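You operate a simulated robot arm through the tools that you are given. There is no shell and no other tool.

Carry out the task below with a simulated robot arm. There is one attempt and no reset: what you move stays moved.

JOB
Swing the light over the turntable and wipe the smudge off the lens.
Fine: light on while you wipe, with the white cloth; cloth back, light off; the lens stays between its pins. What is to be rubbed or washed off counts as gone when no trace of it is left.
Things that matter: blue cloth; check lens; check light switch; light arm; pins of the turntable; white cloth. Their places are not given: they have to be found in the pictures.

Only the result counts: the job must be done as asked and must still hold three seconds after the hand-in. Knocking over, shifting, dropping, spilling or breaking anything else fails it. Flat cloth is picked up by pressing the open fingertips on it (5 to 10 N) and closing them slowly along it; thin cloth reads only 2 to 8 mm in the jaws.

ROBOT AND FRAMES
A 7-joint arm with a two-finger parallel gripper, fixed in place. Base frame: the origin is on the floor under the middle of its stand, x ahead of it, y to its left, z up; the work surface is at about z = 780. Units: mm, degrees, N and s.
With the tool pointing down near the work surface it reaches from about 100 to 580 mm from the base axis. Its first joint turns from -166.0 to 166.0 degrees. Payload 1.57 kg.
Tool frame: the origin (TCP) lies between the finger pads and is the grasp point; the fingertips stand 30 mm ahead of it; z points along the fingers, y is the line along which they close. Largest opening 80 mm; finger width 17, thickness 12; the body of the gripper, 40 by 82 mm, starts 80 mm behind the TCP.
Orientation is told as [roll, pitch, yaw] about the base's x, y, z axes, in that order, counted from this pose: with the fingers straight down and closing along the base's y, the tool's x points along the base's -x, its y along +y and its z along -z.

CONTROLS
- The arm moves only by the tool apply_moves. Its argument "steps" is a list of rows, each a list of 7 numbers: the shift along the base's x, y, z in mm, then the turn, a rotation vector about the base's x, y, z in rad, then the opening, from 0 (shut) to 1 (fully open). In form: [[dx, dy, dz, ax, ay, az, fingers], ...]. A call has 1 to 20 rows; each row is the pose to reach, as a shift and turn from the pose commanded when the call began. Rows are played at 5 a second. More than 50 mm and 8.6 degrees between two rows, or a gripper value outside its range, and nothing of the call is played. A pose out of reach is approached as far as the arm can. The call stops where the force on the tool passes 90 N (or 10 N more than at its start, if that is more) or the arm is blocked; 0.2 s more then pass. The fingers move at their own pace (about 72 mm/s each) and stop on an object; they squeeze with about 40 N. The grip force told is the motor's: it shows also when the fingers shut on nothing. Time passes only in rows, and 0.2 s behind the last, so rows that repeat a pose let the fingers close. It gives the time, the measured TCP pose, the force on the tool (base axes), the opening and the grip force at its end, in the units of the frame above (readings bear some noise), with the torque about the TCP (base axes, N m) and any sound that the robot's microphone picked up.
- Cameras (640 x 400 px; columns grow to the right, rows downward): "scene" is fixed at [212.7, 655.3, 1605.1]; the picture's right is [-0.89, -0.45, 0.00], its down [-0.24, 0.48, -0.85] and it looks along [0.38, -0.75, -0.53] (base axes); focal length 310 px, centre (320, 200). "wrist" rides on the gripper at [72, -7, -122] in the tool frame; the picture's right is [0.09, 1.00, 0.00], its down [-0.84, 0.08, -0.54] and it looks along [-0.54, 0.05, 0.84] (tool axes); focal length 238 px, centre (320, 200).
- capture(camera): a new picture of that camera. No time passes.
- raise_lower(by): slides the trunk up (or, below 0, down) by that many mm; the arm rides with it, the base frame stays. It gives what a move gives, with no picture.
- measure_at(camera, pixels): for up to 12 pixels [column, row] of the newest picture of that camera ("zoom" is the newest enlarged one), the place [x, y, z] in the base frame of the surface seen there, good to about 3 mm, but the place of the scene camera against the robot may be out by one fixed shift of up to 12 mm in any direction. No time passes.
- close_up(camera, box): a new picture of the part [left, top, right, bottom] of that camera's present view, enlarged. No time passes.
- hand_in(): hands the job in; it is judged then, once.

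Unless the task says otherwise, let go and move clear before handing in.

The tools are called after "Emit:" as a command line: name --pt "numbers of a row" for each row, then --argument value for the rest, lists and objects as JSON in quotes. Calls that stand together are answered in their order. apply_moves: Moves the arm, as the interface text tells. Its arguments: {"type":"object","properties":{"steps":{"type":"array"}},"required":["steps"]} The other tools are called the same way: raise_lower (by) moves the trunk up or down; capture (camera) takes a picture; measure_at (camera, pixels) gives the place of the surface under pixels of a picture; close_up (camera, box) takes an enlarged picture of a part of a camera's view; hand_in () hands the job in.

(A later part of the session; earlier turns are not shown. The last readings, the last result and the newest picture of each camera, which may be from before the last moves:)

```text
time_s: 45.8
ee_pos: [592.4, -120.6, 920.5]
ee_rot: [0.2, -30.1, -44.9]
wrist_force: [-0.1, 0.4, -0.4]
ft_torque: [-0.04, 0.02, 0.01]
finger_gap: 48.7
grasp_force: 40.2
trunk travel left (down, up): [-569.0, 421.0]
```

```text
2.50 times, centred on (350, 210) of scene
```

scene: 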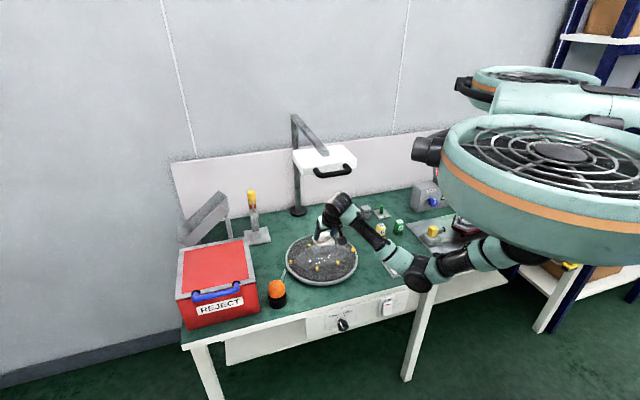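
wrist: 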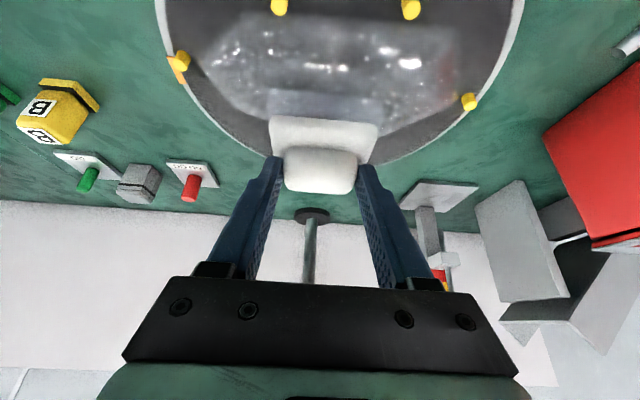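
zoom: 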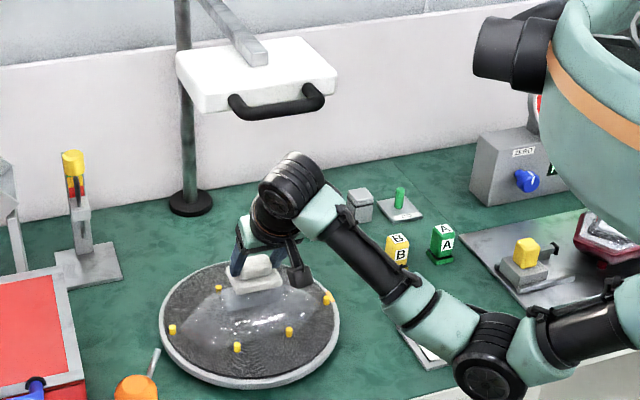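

The pad hovers over the lens. I'll zoom to see how the pad lies relative to the facet.

Emit:
close_up --camera "wrist" --box '[200, 10, 480, 200]'

Emit:
measure_at --camera "zoom" --pixels '[[240, 250], [320, 255], [400, 262], [200, 180], [280, 190], [360, 200], [440, 210], [320, 215], [180, 220], [420, 240], [320, 330], [300, 170]]'

Emit:
close_up --camera "scene" --box '[290, 215, 370, 275]'

```text
2.11 times, centred on (340, 105) of wrist
```

zoom: 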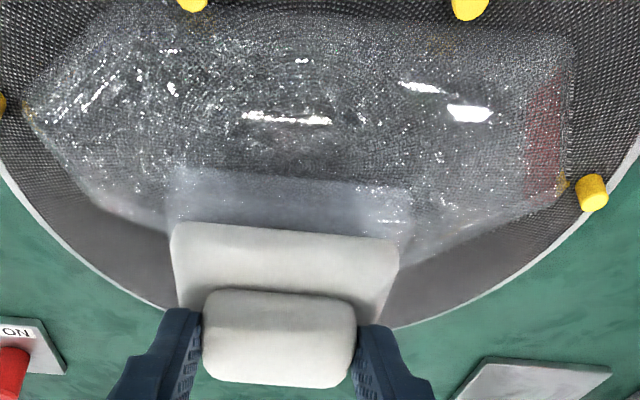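

```text
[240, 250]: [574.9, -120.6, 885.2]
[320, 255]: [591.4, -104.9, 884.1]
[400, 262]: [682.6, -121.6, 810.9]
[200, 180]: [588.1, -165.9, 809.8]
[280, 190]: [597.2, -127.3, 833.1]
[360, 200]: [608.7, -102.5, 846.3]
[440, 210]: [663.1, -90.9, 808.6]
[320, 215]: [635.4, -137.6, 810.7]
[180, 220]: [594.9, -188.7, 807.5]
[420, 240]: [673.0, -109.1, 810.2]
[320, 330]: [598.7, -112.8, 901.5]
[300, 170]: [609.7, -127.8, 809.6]
```

```text
6.67 times, centred on (330, 245) of scene
```

zoom: 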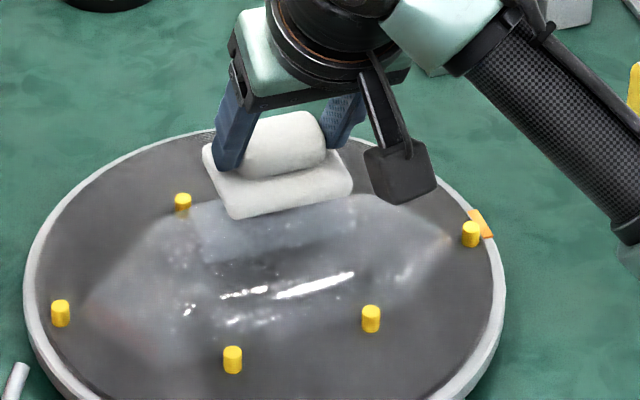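

The pad's underside is about 16 mm above the facet and covers the smudge's whole extent. I'll descend gently to contact.

Emit:
apply_moves --pt "0 0 -6 0 0 0 0.4" --pt "0 0 -11 0 0 0 0.4" --pt "0 0 -13 0 0 0 0.4" --pt "0 0 -14.5 0 0 0 0.4" --pt "0 0 -15.5 0 0 0 0.4" --pt "0 0 -15.5 0 0 0 0.4"

Emit:
close_up --camera "scene" --box '[290, 215, 370, 275]'

```text
time_s: 47.1
ee_pos: [592.5, -120.1, 905.8]
ee_rot: [0.2, -30.1, -45.1]
wrist_force: [0.1, 0.0, -0.6]
ft_torque: [0.0, 0.02, 0.04]
finger_gap: 48.6
grasp_force: 39.5
trunk travel left (down, up): [-569.0, 421.0]
```

```text
6.67 times, centred on (330, 245) of scene
```

zoom: 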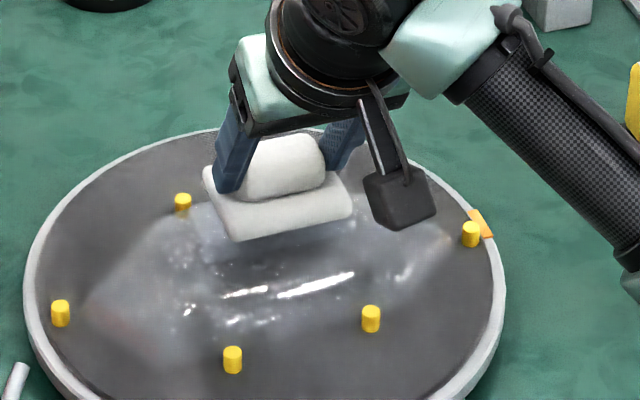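

No contact force yet at z 906. I'll go down in 1 mm steps.

Emit:
apply_moves --pt "0 0 -1 0 0 0 0.4" --pt "0 0 -2 0 0 0 0.4" --pt "0 0 -2 0 0 0 0.4"

```text
time_s: 48.0
ee_pos: [593.1, -120.1, 903.0]
ee_rot: [0.1, -30.1, -44.9]
wrist_force: [-0.5, 0.1, -0.4]
ft_torque: [0.0, 0.0, -0.01]
finger_gap: 48.5
grasp_force: 39.9
trunk travel left (down, up): [-569.0, 421.0]
```

Still no contact at z 903. I'll go down 2 mm more.

Emit:
apply_moves --pt "0 0 -1 0 0 0 0.4" --pt "0 0 -2 0 0 0 0.4" --pt "0 0 -2 0 0 0 0.4"

```text
time_s: 48.8
ee_pos: [594.2, -121.2, 903.2]
ee_rot: [0.4, -30.4, -45.0]
wrist_force: [1.8, 0.7, 10.8]
ft_torque: [-0.3, 0.13, 0.03]
finger_gap: 48.5
grasp_force: 39.6
trunk travel left (down, up): [-569.0, 421.0]
```

Contact is made with about 11 N. I'll ease off slightly and wipe along the facet with strokes of ±20 mm.

Emit:
apply_moves --pt "0 0 0.4 0 0 0 0.4" --pt "3.5 3.5 0.4 0 0 0 0.4" --pt "7 7 0.4 0 0 0 0.4" --pt "10.5 10.5 0.4 0 0 0 0.4" --pt "14 14 0.4 0 0 0 0.4" --pt "10.5 10.5 0.4 0 0 0 0.4" --pt "7 7 0.4 0 0 0 0.4" --pt "3.5 3.5 0.4 0 0 0 0.4" --pt "0 0 0.4 0 0 0 0.4" --pt "-3.5 -3.5 0.4 0 0 0 0.4" --pt "-7 -7 0.4 0 0 0 0.4" --pt "-10.5 -10.5 0.4 0 0 0 0.4" --pt "-14 -14 0.4 0 0 0 0.4" --pt "-10.5 -10.5 0.4 0 0 0 0.4" --pt "-7 -7 0.4 0 0 0 0.4" --pt "-3.5 -3.5 0.4 0 0 0 0.4" --pt "0 0 0.4 0 0 0 0.4"

Emit:
close_up --camera "scene" --box '[282, 218, 376, 288]'

Emit:
close_up --camera "wrist" --box '[200, 0, 480, 200]'

```text
time_s: 52.4
ee_pos: [592.0, -123.0, 902.1]
ee_rot: [0.3, -30.2, -45.0]
wrist_force: [-6.2, -4.0, 16.2]
ft_torque: [-0.47, 0.26, -0.1]
finger_gap: 48.5
grasp_force: 40.1
trunk travel left (down, up): [-569.0, 421.0]
```

```text
5.71 times, centred on (329, 253) of scene
```

zoom: 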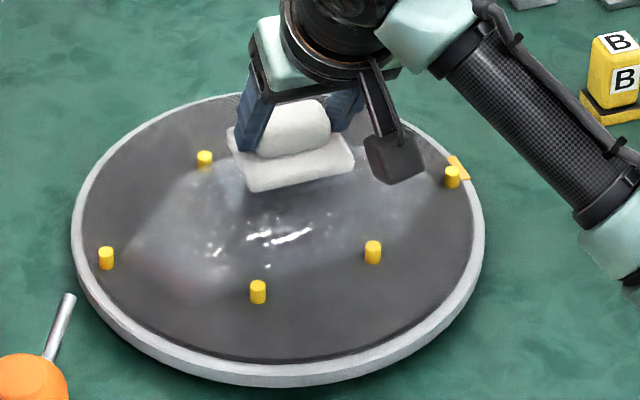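

```text
2.00 times, centred on (340, 100) of wrist
```

zoom: 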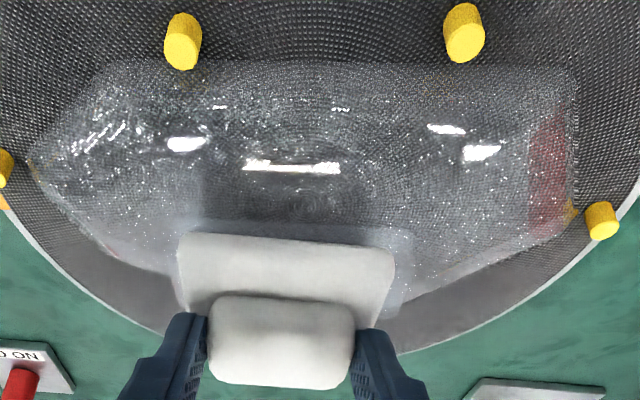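

The stroke went through with about 16 N down and the lens still lies between its pins. I'll lift the cloth a little and move it aside to see what remains.

Emit:
apply_moves --pt "0 0 4 0 0 0 0.4" --pt "0 0 14 0 0 0 0.4" --pt "-10 -10 20 0 0 0 0.4" --pt "-28 -28 20 0 0 0 0.4" --pt "-46 -46 20 0 0 0 0.4" --pt "-60 -60 20 0 0 0 0.4" --pt "-60 -60 20 0 0 0 0.4"

Emit:
close_up --camera "scene" --box '[300, 230, 350, 265]'

Emit:
capture --camera "wrist"

```text
time_s: 54.0
ee_pos: [532.6, -181.6, 921.2]
ee_rot: [0.2, -30.1, -45.0]
wrist_force: [0.3, -1.1, -1.1]
ft_torque: [0.0, 0.02, -0.01]
finger_gap: 48.5
grasp_force: 40.5
trunk travel left (down, up): [-569.0, 421.0]
```

```text
11.43 times, centred on (325, 248) of scene
```

zoom: 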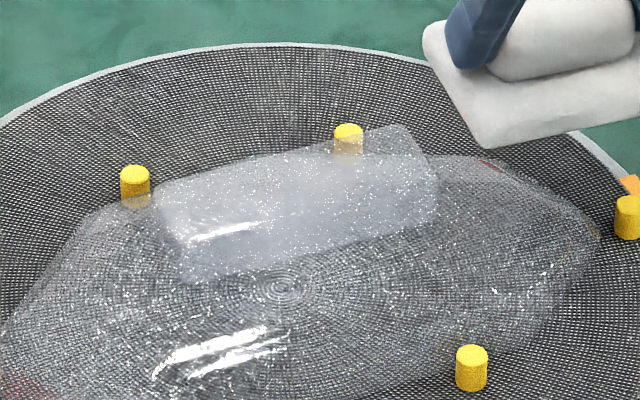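

```text
taken
```

wrist: 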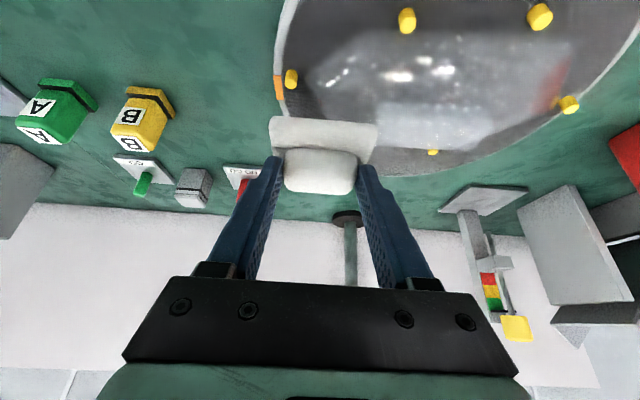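

The top facet looks clear in the scene close-up. The pins seem to have turned by a pixel or so, so I'll inspect lens and pins closely from the wrist camera.

Emit:
close_up --camera "wrist" --box '[360, 85, 490, 160]'

Emit:
measure_at --camera "wrist" --pixels '[[291, 78], [407, 19], [540, 15], [570, 104], [433, 152], [283, 90], [278, 85]]'

Emit:
close_up --camera "scene" --box '[282, 228, 376, 288]'

```text
4.92 times, centred on (425, 122) of wrist
```

zoom: 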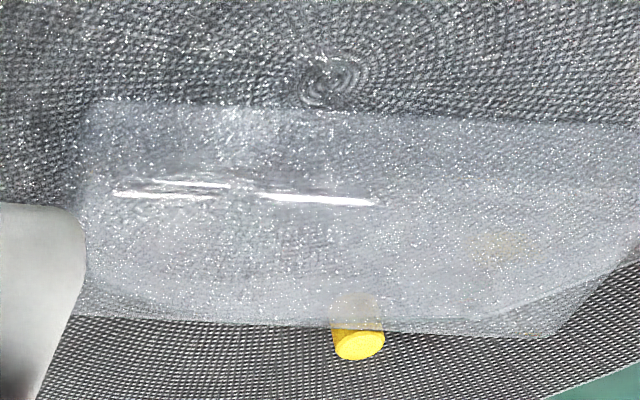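

```text
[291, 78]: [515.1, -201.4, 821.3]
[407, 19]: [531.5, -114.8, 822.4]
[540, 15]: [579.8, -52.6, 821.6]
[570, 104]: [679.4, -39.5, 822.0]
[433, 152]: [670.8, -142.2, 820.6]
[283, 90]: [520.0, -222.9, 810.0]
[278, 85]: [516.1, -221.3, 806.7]
```

```text
6.67 times, centred on (329, 258) of scene
```

zoom: 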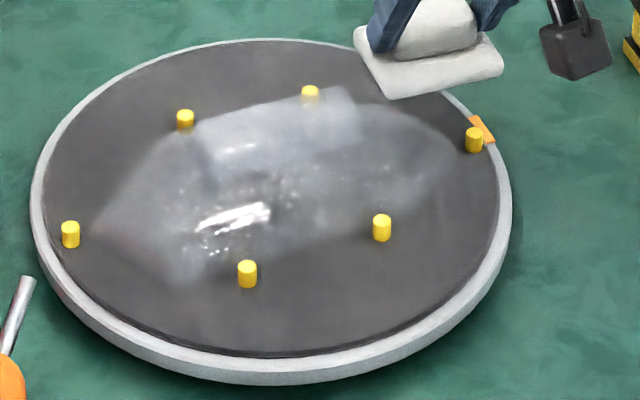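

The turntable turned by about 2.4°, the lens is still between the pins, and a faint tan spot shows at wrist zoom (500,243). I'll measure that spot and look more closely.

Emit:
close_up --camera "wrist" --box '[420, 100, 500, 150]'

Emit:
measure_at --camera "zoom" --pixels '[[320, 190], [320, 200], [290, 190], [350, 190], [320, 170], [320, 220], [200, 200], [450, 200], [250, 250], [400, 150], [330, 195], [310, 185]]'

Emit:
close_up --camera "scene" --box '[305, 232, 340, 254]'

```text
8.00 times, centred on (460, 125) of wrist
```

zoom: 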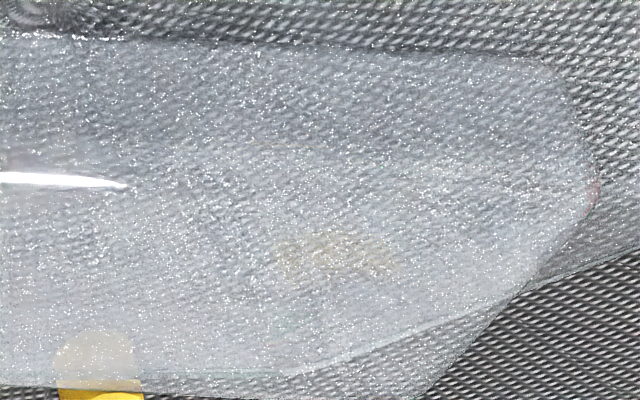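

```text
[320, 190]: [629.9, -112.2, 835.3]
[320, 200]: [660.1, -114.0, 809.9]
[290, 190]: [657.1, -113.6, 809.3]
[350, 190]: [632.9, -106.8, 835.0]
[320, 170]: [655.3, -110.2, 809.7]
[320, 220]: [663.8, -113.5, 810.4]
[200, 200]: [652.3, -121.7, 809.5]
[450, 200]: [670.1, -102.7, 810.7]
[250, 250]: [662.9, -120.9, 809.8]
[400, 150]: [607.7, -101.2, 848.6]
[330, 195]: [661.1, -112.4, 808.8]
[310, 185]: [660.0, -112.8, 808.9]
```

```text
16.00 times, centred on (322, 243) of scene
```

zoom: 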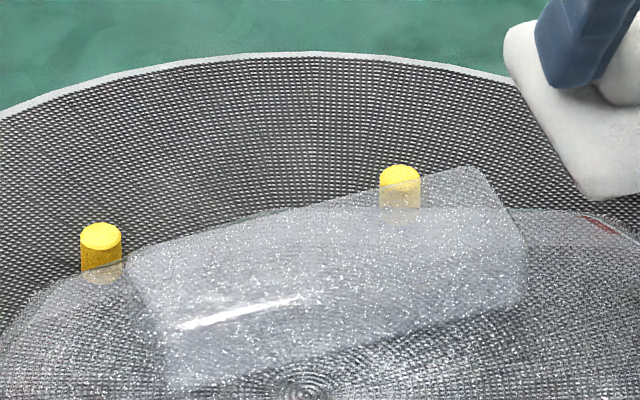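

A faint tan smear remains near (608,-111), on the part the pad hardly touched because its -e edge bore the load. I'll wipe again there with the pad rolled 1° and strokes that also turn the turntable back.

Emit:
apply_moves --pt "18 20 0 -0.004 0.004 0 0.4" --pt "38 42 0 -0.008 0.008 0 0.4" --pt "55 60 -4 -0.0124 0.0124 0 0.4" --pt "60.7 66.3 -12 -0.0124 0.0124 0 0.4" --pt "60.7 66.3 -17 -0.0124 0.0124 0 0.4" --pt "60.7 66.3 -19 -0.0124 0.0124 0 0.4" --pt "65.7 71.3 -19.2 -0.0124 0.0124 0 0.4" --pt "70.6 76.2 -19.2 -0.0124 0.0124 0 0.4" --pt "75.6 81.2 -19.2 -0.0124 0.0124 0 0.4" --pt "80.5 86.2 -19.2 -0.0124 0.0124 0 0.4" --pt "85.5 91.1 -19.2 -0.0124 0.0124 0 0.4" --pt "89 87.6 -19.2 -0.0124 0.0124 0 0.4" --pt "92.5 84 -19.2 -0.0124 0.0124 0 0.4" --pt "87.5 79.1 -19.2 -0.0124 0.0124 0 0.4" --pt "82.6 74.1 -19.2 -0.0124 0.0124 0 0.4" --pt "77.7 69.2 -19.2 -0.0124 0.0124 0 0.4" --pt "72.7 64.2 -19.2 -0.0124 0.0124 0 0.4" --pt "67.8 59.3 -19.2 -0.0124 0.0124 0 0.4" --pt "62.8 54.4 -19.2 -0.0124 0.0124 0 0.4"

Emit:
close_up --camera "scene" --box '[282, 228, 376, 288]'

```text
time_s: 58.0
ee_pos: [595.5, -126.5, 903.1]
ee_rot: [-0.8, -30.2, -44.5]
wrist_force: [2.1, 2.2, 6.7]
ft_torque: [0.27, -0.33, -0.02]
finger_gap: 48.6
grasp_force: 39.2
trunk travel left (down, up): [-569.0, 421.0]
```

```text
6.67 times, centred on (329, 258) of scene
```

zoom: 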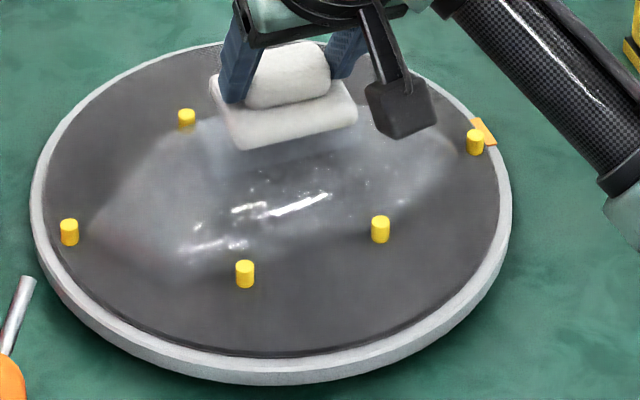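

The turntable turned about half way back; now the +e edge of the pad bears the load with 7 N. I'll stroke in -e so that edge passes over the whole smudge area.

Emit:
apply_moves --pt "-4.2 -4.2 -0.3 0 0 0 0.4" --pt "-8.5 -8.5 -0.3 0 0 0 0.4" --pt "-12.7 -12.7 -0.3 0 0 0 0.4" --pt "-17 -17 -0.3 0 0 0 0.4" --pt "-21.2 -21.2 -0.3 0 0 0 0.4" --pt "-25.5 -25.5 -0.3 0 0 0 0.4" --pt "-29.7 -29.7 -0.3 0 0 0 0.4" --pt "-34 -34 -0.3 0 0 0 0.4" --pt "-37 -37 -0.3 0 0 0 0.4"

Emit:
close_up --camera "scene" --box '[282, 228, 376, 288]'

Emit:
close_up --camera "wrist" --box '[280, 40, 520, 190]'

```text
time_s: 60.0
ee_pos: [557.8, -162.5, 901.6]
ee_rot: [-0.9, -30.1, -44.3]
wrist_force: [2.5, 3.3, 11.1]
ft_torque: [0.27, -0.36, 0.04]
finger_gap: 48.4
grasp_force: 40.2
trunk travel left (down, up): [-569.0, 421.0]
```

```text
6.67 times, centred on (329, 258) of scene
```

zoom: 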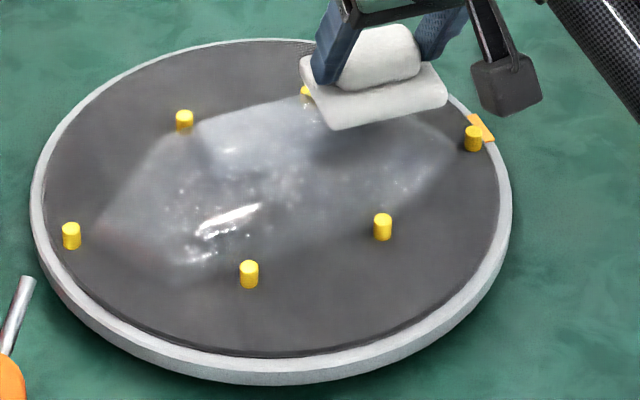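

```text
2.67 times, centred on (400, 115) of wrist
```

zoom: 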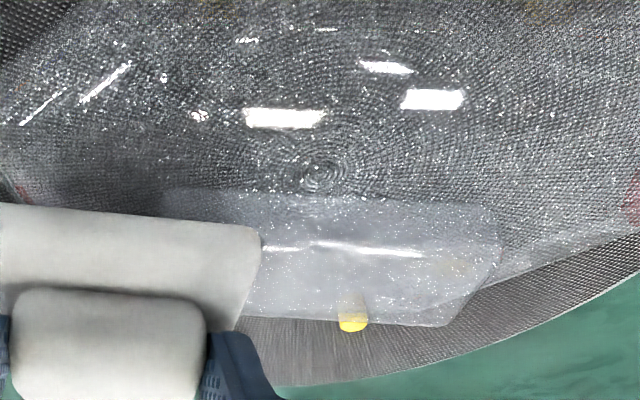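

A faint tan spot still shows at wrist zoom (455,265). I'll measure it from this view to tell whether it lies on the facet or is only something seen through the lens.

Emit:
close_up --camera "wrist" --box '[390, 110, 470, 160]'

Emit:
measure_at --camera "zoom" --pixels '[[320, 190], [330, 170], [300, 150], [250, 200], [400, 200], [200, 150], [100, 150], [150, 250], [450, 150], [350, 250], [250, 170], [280, 180]]'

```text
8.00 times, centred on (430, 135) of wrist
```

zoom: 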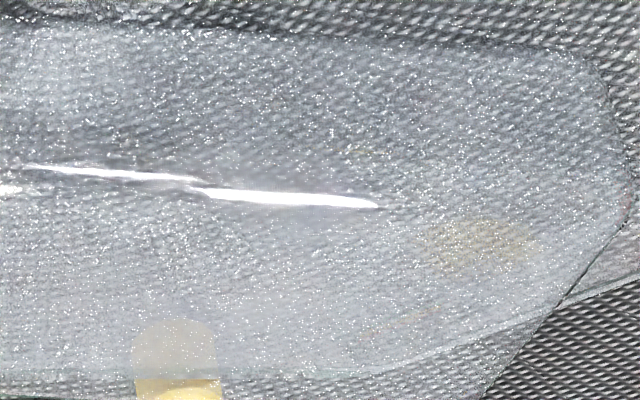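

```text
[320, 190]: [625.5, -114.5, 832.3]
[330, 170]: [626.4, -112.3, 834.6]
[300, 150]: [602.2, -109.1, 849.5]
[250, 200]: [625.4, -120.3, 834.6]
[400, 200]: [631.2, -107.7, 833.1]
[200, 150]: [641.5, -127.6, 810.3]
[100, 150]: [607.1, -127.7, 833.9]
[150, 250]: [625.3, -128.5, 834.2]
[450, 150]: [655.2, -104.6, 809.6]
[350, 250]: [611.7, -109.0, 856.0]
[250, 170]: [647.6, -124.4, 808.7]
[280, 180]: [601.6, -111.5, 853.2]
```

Sight lines from two views don't meet on the facet but far below it, which suggests a mirror image. I'll measure the yellow-topped stand that could be reflected.

Emit:
capture --camera "scene"

Emit:
measure_at --camera "scene" --pixels '[[251, 193], [252, 200], [253, 207], [255, 235], [204, 215], [218, 205]]'

Emit:
close_up --camera "scene" --box '[305, 232, 345, 257]'

```text
taken
```

scene: 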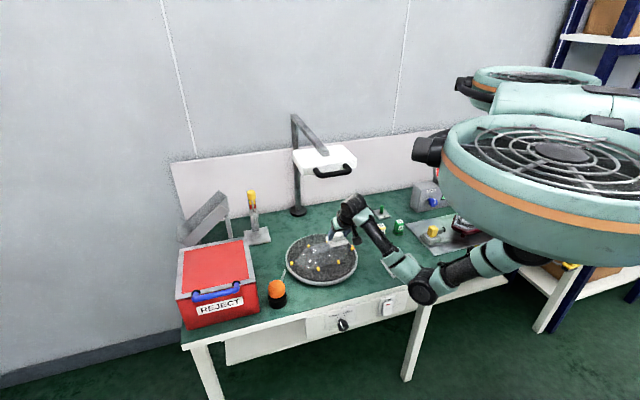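

```text
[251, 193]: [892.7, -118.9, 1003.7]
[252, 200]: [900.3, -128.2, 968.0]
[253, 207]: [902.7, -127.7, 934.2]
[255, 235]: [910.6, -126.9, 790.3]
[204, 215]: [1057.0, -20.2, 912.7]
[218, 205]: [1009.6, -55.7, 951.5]
```

```text
16.00 times, centred on (325, 244) of scene
```

zoom: 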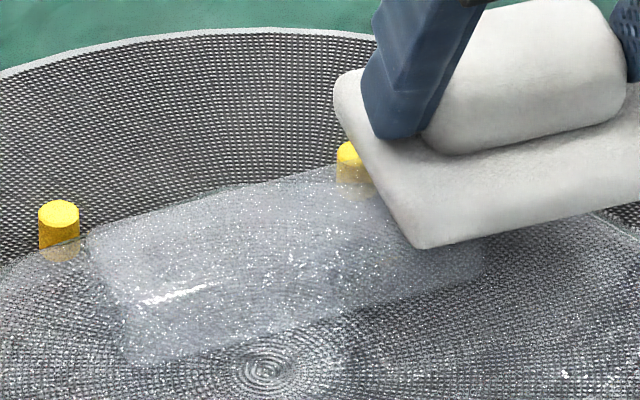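

The two sight lines agree at (893,-132), exactly the yellow knob of the stand, so the tan spot is only its reflection; the smudge itself is gone. The turntable has turned about 5° counter-clockwise, so I'll re-centre the pad on its axis, press lightly and later twist it back.

Emit:
apply_moves --pt "0 0 4 0 0 0 0.4" --pt "0 0 14 0 0 0 0.4" --pt "10 14 18 0.002 -0.002 0 0.4" --pt "22 30 18 0.004 -0.004 0 0.4" --pt "34 46.9 16 0.0062 -0.0062 0 0.4" --pt "34 46.9 10 0.0062 -0.0062 0 0.4" --pt "34 46.9 5 0.0062 -0.0062 0 0.4" --pt "34 46.9 2.5 0.0062 -0.0062 0 0.4" --pt "34 46.9 1 0.0062 -0.0062 0 0.4" --pt "34 46.9 1 0.0062 -0.0062 0 0.4"

Emit:
close_up --camera "scene" --box '[282, 228, 376, 288]'

```text
time_s: 62.1
ee_pos: [591.6, -116.1, 902.5]
ee_rot: [-0.3, -30.3, -44.7]
wrist_force: [-0.3, 1.5, 4.2]
ft_torque: [-0.2, 0.02, 0.06]
finger_gap: 48.4
grasp_force: 40.4
trunk travel left (down, up): [-569.0, 421.0]
```

```text
6.67 times, centred on (329, 258) of scene
```

zoom: 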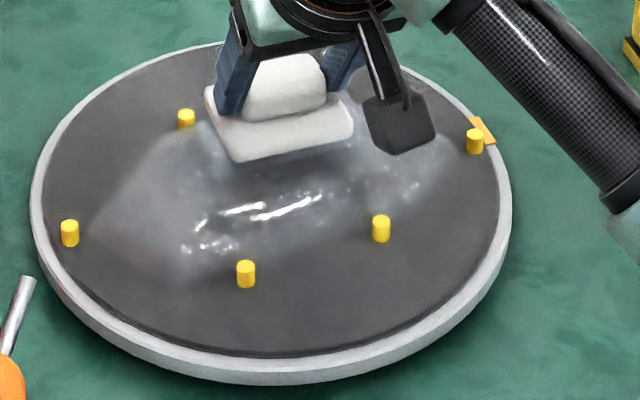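

The pad rests on the facet with about 4 N and the turntable is about 3.5° off. I'll press slightly more and twist the pad clockwise about the turntable axis.

Emit:
apply_moves --pt "0 0 -0.6 -0.0025 0.0025 0 0.4" --pt "0 0 -1 -0.0025 0.0025 0 0.4" --pt "0.15 0.15 -1 -0.0025 0.0025 -0.018 0.4" --pt "0.3 0.3 -1 -0.0025 0.0025 -0.036 0.4" --pt "0.45 0.45 -1 -0.0025 0.0025 -0.054 0.4" --pt "0.56 0.53 -1 -0.0025 0.0025 -0.072 0.4" --pt "0.56 0.53 -1 -0.0025 0.0025 -0.072 0.4"

Emit:
close_up --camera "scene" --box '[282, 228, 376, 288]'

```text
time_s: 63.8
ee_pos: [591.7, -115.2, 902.4]
ee_rot: [-0.6, -30.1, -48.6]
wrist_force: [-0.6, 0.0, 4.8]
ft_torque: [-0.07, 0.0, 0.05]
finger_gap: 48.3
grasp_force: 40.1
trunk travel left (down, up): [-569.0, 421.0]
```

```text
6.67 times, centred on (329, 258) of scene
```

zoom: 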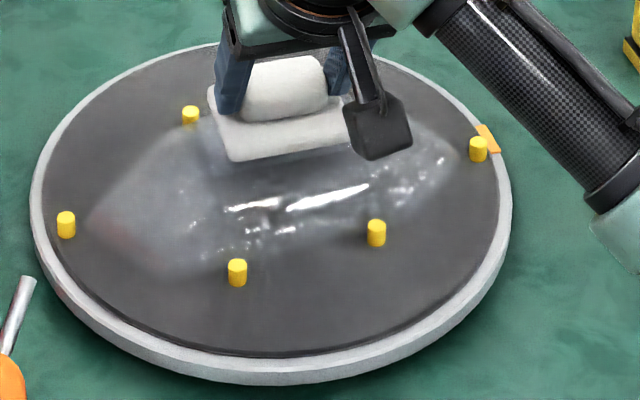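

The pins are back where they were at the start, for example (478,149) against (478,148). I'll lift straight up and inspect the lens.

Emit:
apply_moves --pt "0 0 0 0 0 0.008 0.4" --pt "0 0 2 0 0 0.008 0.4" --pt "0 0 6 0 0 0.008 0.4" --pt "0 0 14 0 0 0.008 0.4" --pt "0 0 18 0.0087 -0.0087 0.03 0.4" --pt "-20 -20 18 0.0087 -0.0087 0.07 0.4" --pt "-40 -40 18 0.0087 -0.0087 0.07 0.4" --pt "-60 -60 18 0.0087 -0.0087 0.07 0.4" --pt "-75 -75 18 0.0087 -0.0087 0.07 0.4" --pt "-75 -75 18 0.0087 -0.0087 0.07 0.4"

Emit:
close_up --camera "scene" --box '[282, 228, 376, 288]'

Emit:
close_up --camera "scene" --box '[300, 230, 350, 265]'

Emit:
capture --camera "wrist"

```text
time_s: 66.0
ee_pos: [515.5, -193.4, 916.3]
ee_rot: [0.1, -30.1, -45.0]
wrist_force: [0.5, 0.4, -1.6]
ft_torque: [0.0, -0.01, -0.01]
finger_gap: 48.5
grasp_force: 39.5
trunk travel left (down, up): [-569.0, 421.0]
```

```text
6.67 times, centred on (329, 258) of scene
```

zoom: 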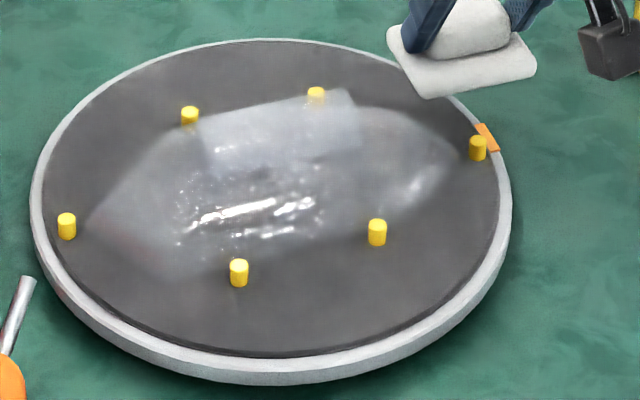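

```text
11.43 times, centred on (325, 248) of scene
```

zoom: 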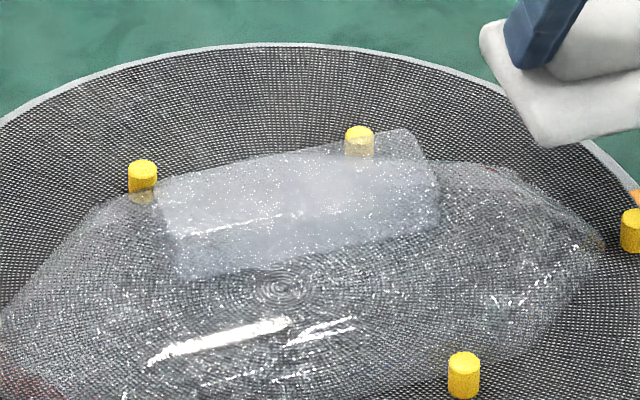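

```text
taken
```

wrist: 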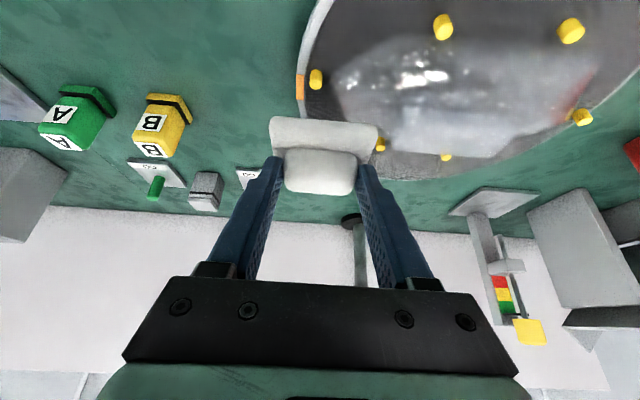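

The pins match their first places exactly and the facet looks clear in the scene view. I'll check the facet from the wrist camera too.

Emit:
close_up --camera "wrist" --box '[360, 80, 500, 170]'

Emit:
close_up --camera "wrist" --box '[310, 20, 610, 170]'

Emit:
close_up --camera "scene" --box '[307, 235, 341, 256]'

```text
4.44 times, centred on (430, 125) of wrist
```

zoom: 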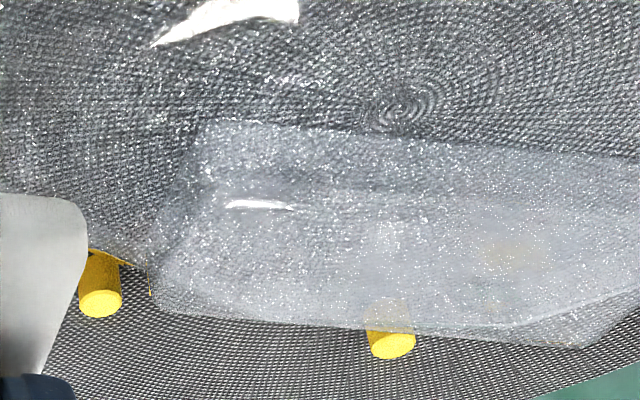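

```text
2.13 times, centred on (460, 95) of wrist
```

zoom: 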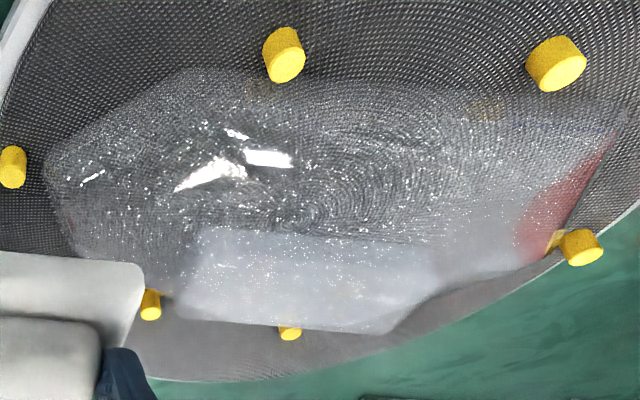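

```text
16.00 times, centred on (324, 246) of scene
```

zoom: 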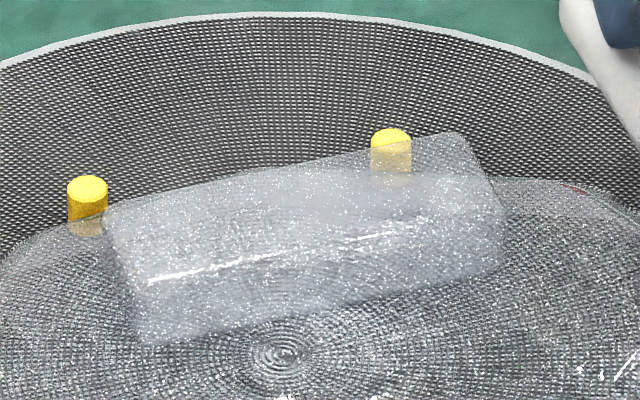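

The tan spot's line again meets the knob's virtual image, so it is a reflection. I'll look even closer at the former smudge area from both cameras.

Emit:
close_up --camera "scene" --box '[316, 236, 336, 249]'

Emit:
close_up --camera "wrist" --box '[400, 115, 480, 165]'

```text
16.00 times, centred on (326, 242) of scene
```

zoom: 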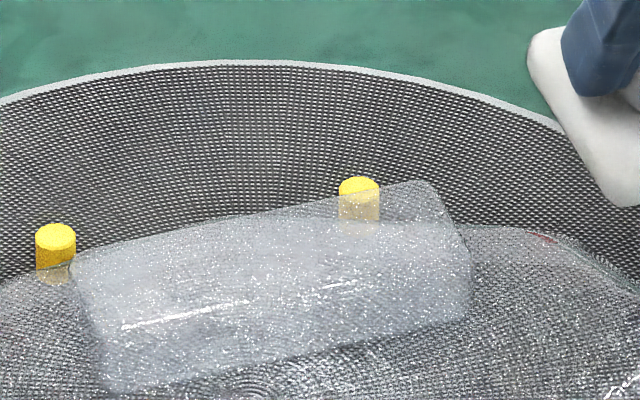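

```text
8.00 times, centred on (440, 140) of wrist
```

zoom: 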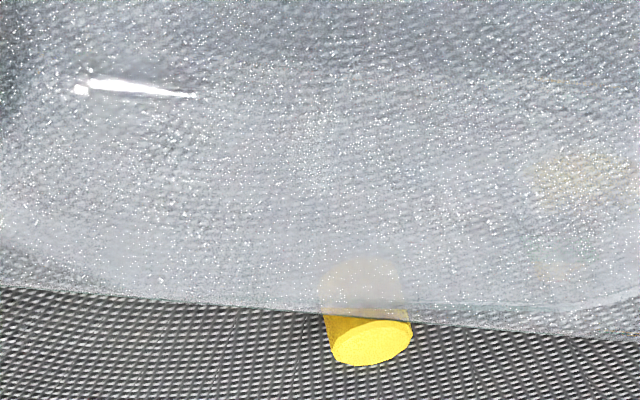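

The former smudge area is clear in both views. I'll carry the cloth back to where it lay and set it down.

Emit:
apply_moves --pt "0 -18 0 0 0 0 0.4" --pt "0 -38 0 0 0 0 0.4" --pt "0 -58 0 0 0 0 0.4" --pt "-0.3 -76 0 0 0 0 0.4" --pt "-0.7 -89.9 0 0 0 0 0.4" --pt "-0.7 -89.9 -18 0 0 0 0.4" --pt "-0.7 -89.9 -36 0 0 0 0.4" --pt "-0.7 -89.9 -54 0 0 0 0.4" --pt "-0.7 -89.9 -68 0 0 0 0.4" --pt "-0.7 -89.9 -78 0 0 0 0.4" --pt "-0.7 -89.9 -84 0 0 0 0.4" --pt "-0.7 -89.9 -84 0 0 0 0.4"

Emit:
capture --camera "wrist"

Emit:
close_up --camera "scene" --box '[320, 200, 400, 260]'

```text
time_s: 68.5
ee_pos: [518.3, -281.1, 833.4]
ee_rot: [0.2, -30.0, -45.1]
wrist_force: [-0.4, -0.3, -0.1]
ft_torque: [0.01, -0.01, 0.02]
finger_gap: 48.3
grasp_force: 39.8
trunk travel left (down, up): [-569.0, 421.0]
```

```text
taken
```

wrist: 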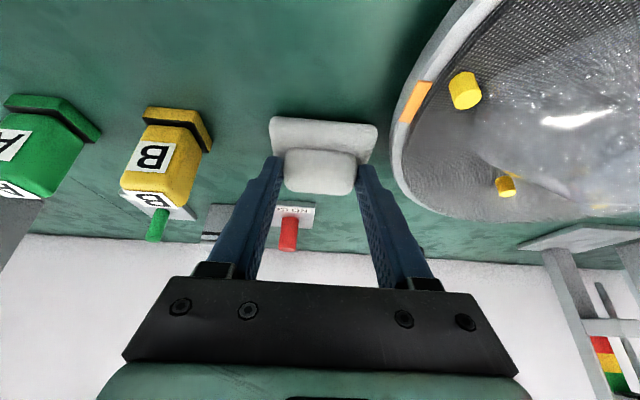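

```text
6.67 times, centred on (360, 230) of scene
```

zoom: 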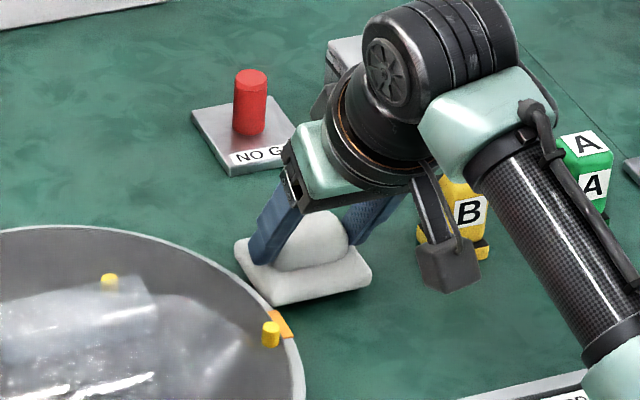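

The cloth is a few millimetres above the bench at its old spot. I'll lower until it touches.

Emit:
apply_moves --pt "0 0 -2 0 0 0 0.4" --pt "0 0 -4 0 0 0 0.4" --pt "0 0 -5.5 0 0 0 0.4" --pt "0 0 -6.5 0 0 0 0.4" --pt "0 0 -6.5 0 0 0 0.4"

```text
time_s: 69.8
ee_pos: [517.9, -281.0, 829.6]
ee_rot: [0.3, -30.1, -45.1]
wrist_force: [-0.4, 0.2, -0.3]
ft_torque: [0.04, 0.01, -0.01]
finger_gap: 48.5
grasp_force: 39.6
trunk travel left (down, up): [-569.0, 421.0]
```

No contact yet at a reading of 829.6; the pick reading was 828.9. I'll go down another millimetre or so.

Emit:
apply_moves --pt "0 0 -0.6 0 0 0 0.4" --pt "0 0 -1.2 0 0 0 0.4" --pt "0 0 -1.2 0 0 0 0.4"

```text
time_s: 70.5
ee_pos: [518.9, -279.6, 828.4]
ee_rot: [0.2, -30.1, -45.1]
wrist_force: [-0.1, -0.7, -0.6]
ft_torque: [-0.01, 0.0, -0.01]
finger_gap: 48.4
grasp_force: 39.4
trunk travel left (down, up): [-569.0, 421.0]
```

Emit:
apply_moves --pt "0 0 -0.6 0 0 0 0.4" --pt "0 0 -1.2 0 0 0 0.4" --pt "0 0 -1.2 0 0 0 0.4"

Emit:
close_up --camera "scene" --box '[340, 215, 390, 255]'

```text
time_s: 71.3
ee_pos: [518.5, -281.6, 826.7]
ee_rot: [0.2, -30.3, -45.2]
wrist_force: [-0.2, 1.4, 6.2]
ft_torque: [-0.11, 0.15, -0.06]
finger_gap: 48.7
grasp_force: 40.0
trunk travel left (down, up): [-569.0, 421.0]
```

```text
10.00 times, centred on (365, 235) of scene
```

zoom: 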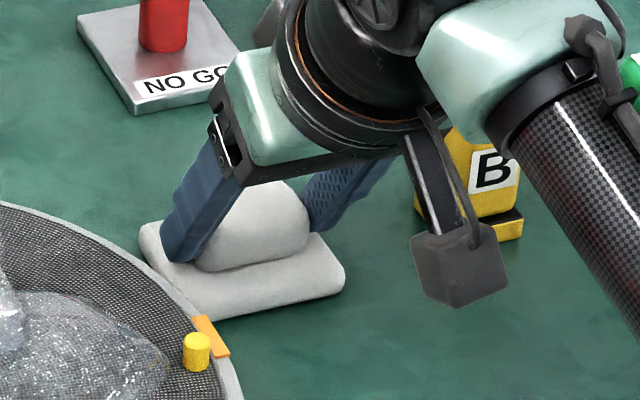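

The cloth touches the bench with 6 N at its old spot. I'll open the fingers slowly and lift straight up.

Emit:
apply_moves --pt "0 0 0.8 0 0 0 0.55" --pt "0 0 0.8 0 0 0 0.62" --pt "0 0 0.8 0 0 0 0.66" --pt "0 0 0.8 0 0 0 0.7" --pt "0 0 0.8 0 0 0 0.74" --pt "0 0 1.5 0 0 0 0.75" --pt "0 0 8 0 0 0 0.75" --pt "0 0 18 0 0 0 0.75" --pt "0 0 32 0 0 0 0.75" --pt "0 0 50 0 0 0 0.75" --pt "0 0 70 0 0 0 0.75" --pt "0 0 70 0 0 0 0.75"

Emit:
capture --camera "wrist"

Emit:
close_up --camera "scene" --box '[282, 228, 376, 288]'

```text
time_s: 74.0
ee_pos: [517.6, -279.6, 898.1]
ee_rot: [0.2, -30.0, -45.1]
wrist_force: [0.2, 0.5, -0.3]
ft_torque: [0.01, 0.0, 0.02]
finger_gap: 59.9
grasp_force: 0.1
trunk travel left (down, up): [-569.0, 421.0]
```

```text
taken
```

wrist: 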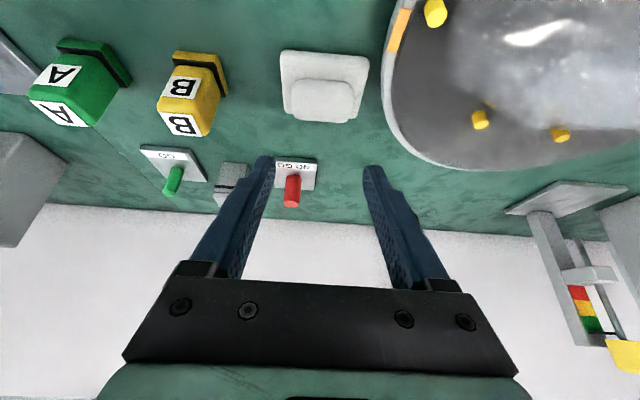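

```text
6.67 times, centred on (329, 258) of scene
```

zoom: 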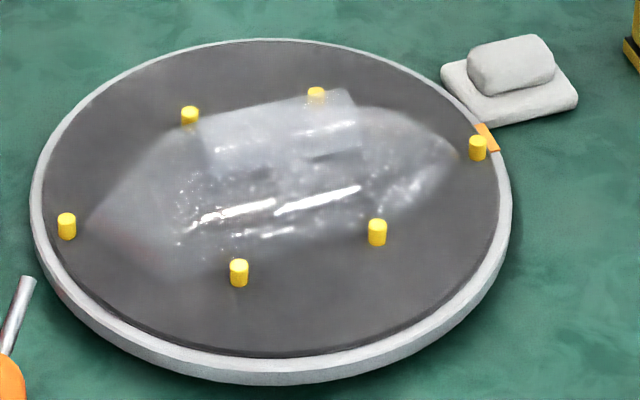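

The cloth lies back within about 2 mm of its first place, the lens is clean and the pins are unchanged. I'll close the fingers and retreat to the front of the switch panel.

Emit:
apply_moves --pt "0 0 20 0 0 0 0.5" --pt "-14 14 32 0 0 0 0.2" --pt "-35 35 32 0 0 0 0" --pt "-60 60 32 0 0 0 0" --pt "-85 85 25 0 0 0 0" --pt "-110 110 10 0 0 0 0" --pt "-134 134 -8 0 0 0 0" --pt "-155.5 155.5 -25 0 0 0 0" --pt "-173 173 -38 0 0 0 0" --pt "-191 191 -48 0 0 0 0" --pt "-205 205 -58 0 0 0 0" --pt "-219 219 -75 0 0 0 0" --pt "-233 233 -95 0 0 0 0" --pt "-235.5 235.5 -120 0 0 0 0" --pt "-235.5 235.5 -145 0 0 0 0" --pt "-235.5 235.5 -145 0 0 0 0"

Emit:
capture --camera "wrist"

Emit:
capture --camera "scene"

```text
time_s: 77.3
ee_pos: [284.0, -42.5, 749.6]
ee_rot: [0.1, -30.1, -45.1]
wrist_force: [-0.5, -0.2, -0.4]
ft_torque: [0.03, 0.0, 0.04]
finger_gap: 0.0
grasp_force: 21.3
trunk travel left (down, up): [-569.0, 421.0]
```

```text
taken
```

wrist: 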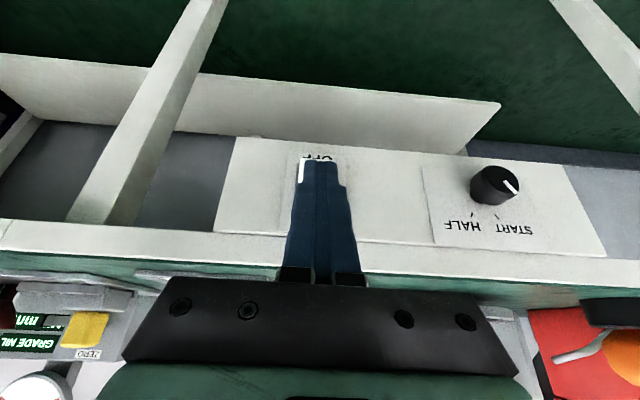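

```text
taken
```

scene: 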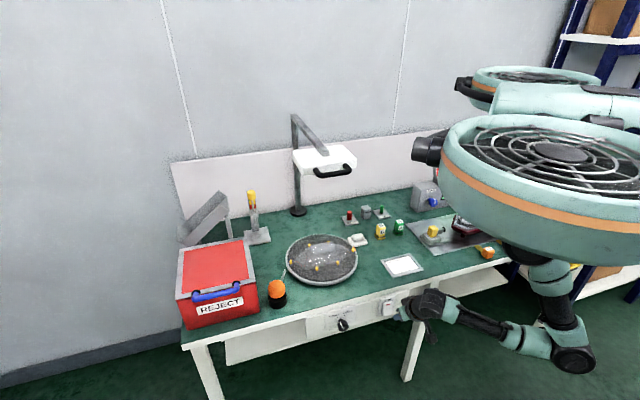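

The arm is back in front of the panel at (284,-43,750). I'll lower to the rocker's bottom half and come close.

Emit:
apply_moves --pt "0 0 -12 0 0 0 0" --pt "0 0 -25 0 0 0 0" --pt "0 0 -38 0 0 0 0" --pt "7 -7 -38 0 0 0 0" --pt "14 -14 -38 0 0 0 0" --pt "19 -19 -38 0 0 0 0" --pt "19 -19 -38 0 0 0 0"

Emit:
close_up --camera "scene" --box '[350, 270, 440, 340]'

Emit:
close_up --camera "wrist" --box '[250, 110, 370, 210]'

Emit:
measure_at --camera "zoom" --pixels '[[325, 215], [410, 215], [280, 170], [290, 200], [355, 150], [260, 250], [440, 250], [270, 280], [355, 120], [450, 180], [355, 205], [275, 220]]'

```text
time_s: 79.0
ee_pos: [302.2, -63.5, 715.6]
ee_rot: [0.2, -30.1, -45.1]
wrist_force: [0.5, 0.0, -0.1]
ft_torque: [-0.03, 0.02, -0.02]
finger_gap: 0.0
grasp_force: 21.4
trunk travel left (down, up): [-569.0, 421.0]
```

```text
5.71 times, centred on (395, 305) of scene
```

zoom: 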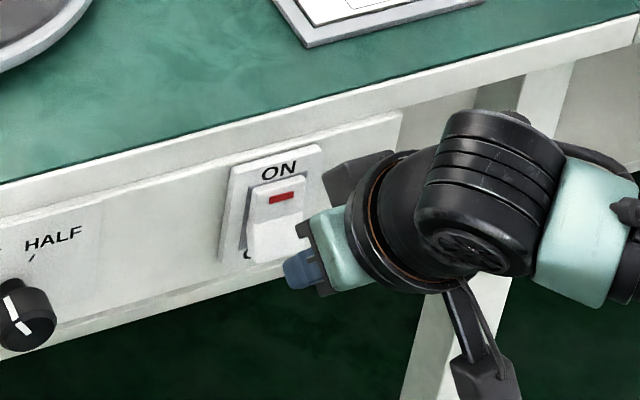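

```text
4.00 times, centred on (310, 160) of wrist
```

zoom: 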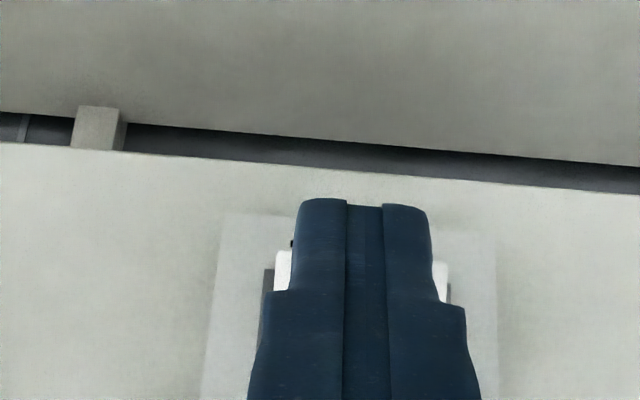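

```text
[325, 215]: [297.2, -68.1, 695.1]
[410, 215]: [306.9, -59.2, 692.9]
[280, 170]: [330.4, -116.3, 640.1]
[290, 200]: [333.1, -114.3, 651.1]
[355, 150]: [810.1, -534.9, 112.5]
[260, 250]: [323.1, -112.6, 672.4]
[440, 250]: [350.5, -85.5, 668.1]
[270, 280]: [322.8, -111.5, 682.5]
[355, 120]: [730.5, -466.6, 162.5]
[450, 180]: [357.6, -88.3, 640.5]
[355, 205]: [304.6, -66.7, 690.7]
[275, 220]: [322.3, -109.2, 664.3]
```

The fingertips are at z≈693 in front of the rocker's lower half (z 680–705). I'll drop 4 mm and press inward in small steps.

Emit:
apply_moves --pt "0 0 -4 0 0 0 0" --pt "2.8 -2.8 -4 0 0 0 0" --pt "5.7 -5.7 -4 0 0 0 0" --pt "7.8 -7.8 -4 0 0 0 0" --pt "9.2 -9.2 -4 0 0 0 0" --pt "10.6 -10.6 -4 0 0 0 0" --pt "12 -12 -4 0 0 0 0" --pt "13.4 -13.4 -4 0 0 0 0" --pt "13.4 -13.4 -4 0 0 0 0"

Emit:
close_up --camera "scene" --box '[350, 270, 440, 340]'

Emit:
close_up --camera "scene" --box '[282, 228, 376, 288]'

```text
time_s: 81.0
ee_pos: [314.9, -77.7, 708.7]
ee_rot: [0.2, -30.1, -45.1]
wrist_force: [0.0, -0.4, 0.3]
ft_torque: [-0.03, -0.01, 0.03]
finger_gap: 0.0
grasp_force: 21.4
trunk travel left (down, up): [-569.0, 421.0]
```

```text
5.71 times, centred on (395, 305) of scene
```

zoom: 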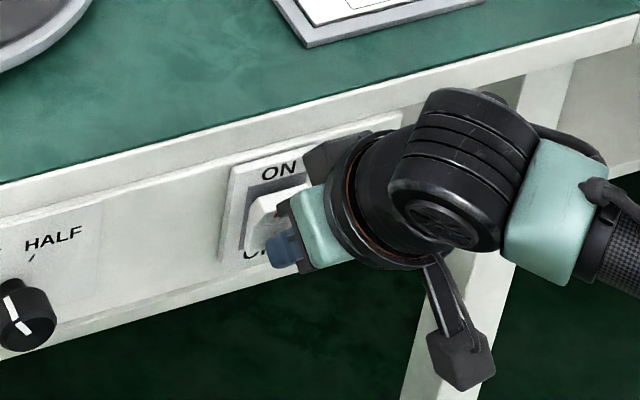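

```text
6.67 times, centred on (329, 258) of scene
```

zoom: 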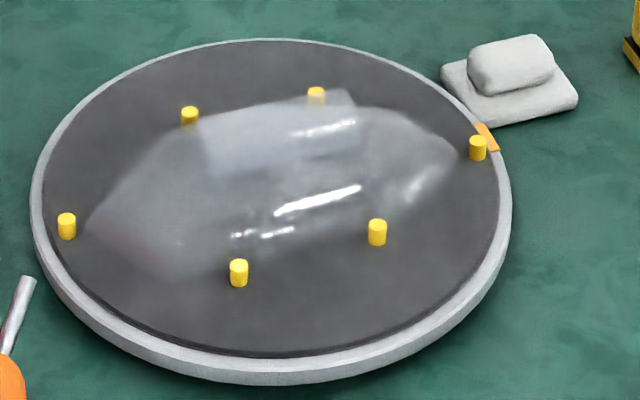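

The lamp's highlights are gone from the lens and the rocker's top sticks out again. I'll back off and check the switch.

Emit:
apply_moves --pt "-7 7 0 0 0 0 0" --pt "-18 18 0 0 0 0 0" --pt "-30 30 5 0 0 0 0" --pt "-38 38 20 0 0 0 0" --pt "-45 45 40 0 0 0 0" --pt "-50 50 60 0 0 0 0" --pt "-50 50 60 0 0 0 0"

Emit:
close_up --camera "scene" --box '[360, 275, 420, 325]'

Emit:
capture --camera "scene"

Emit:
close_up --camera "scene" --box '[300, 230, 350, 265]'

Emit:
capture --camera "wrist"

```text
time_s: 82.5
ee_pos: [266.7, -26.4, 769.1]
ee_rot: [0.2, -30.1, -45.1]
wrist_force: [-0.9, -0.4, 0.3]
ft_torque: [0.01, 0.02, 0.02]
finger_gap: 0.1
grasp_force: 21.0
trunk travel left (down, up): [-569.0, 421.0]
```

```text
8.00 times, centred on (390, 300) of scene
```

zoom: 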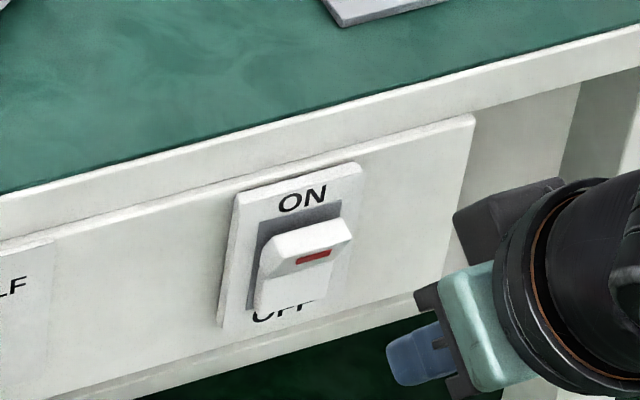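

```text
taken
```

scene: 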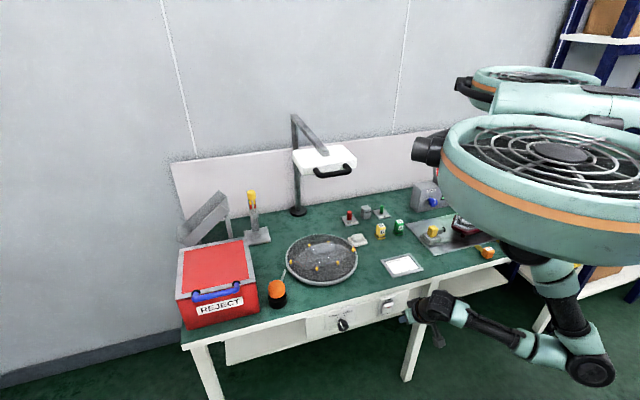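

```text
11.43 times, centred on (325, 248) of scene
```

zoom: 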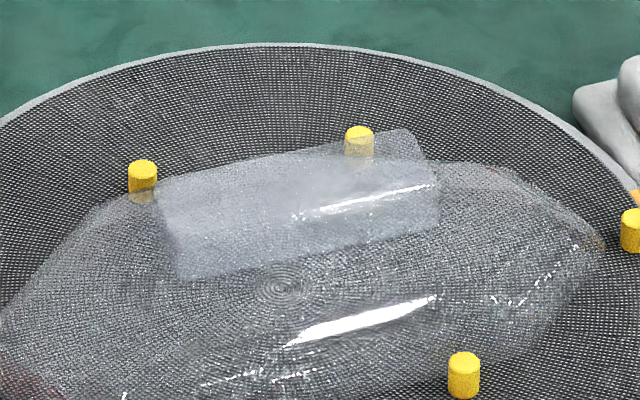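

```text
taken
```

wrist: 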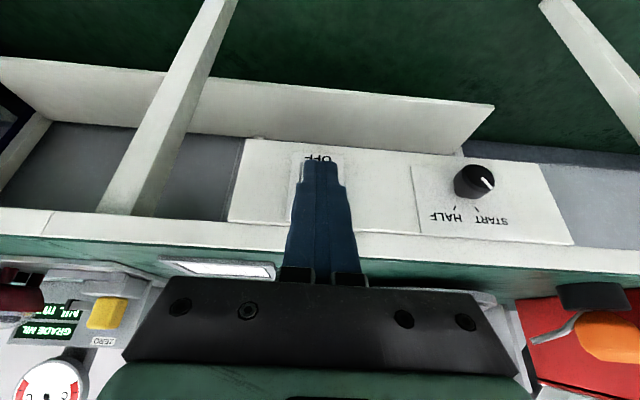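

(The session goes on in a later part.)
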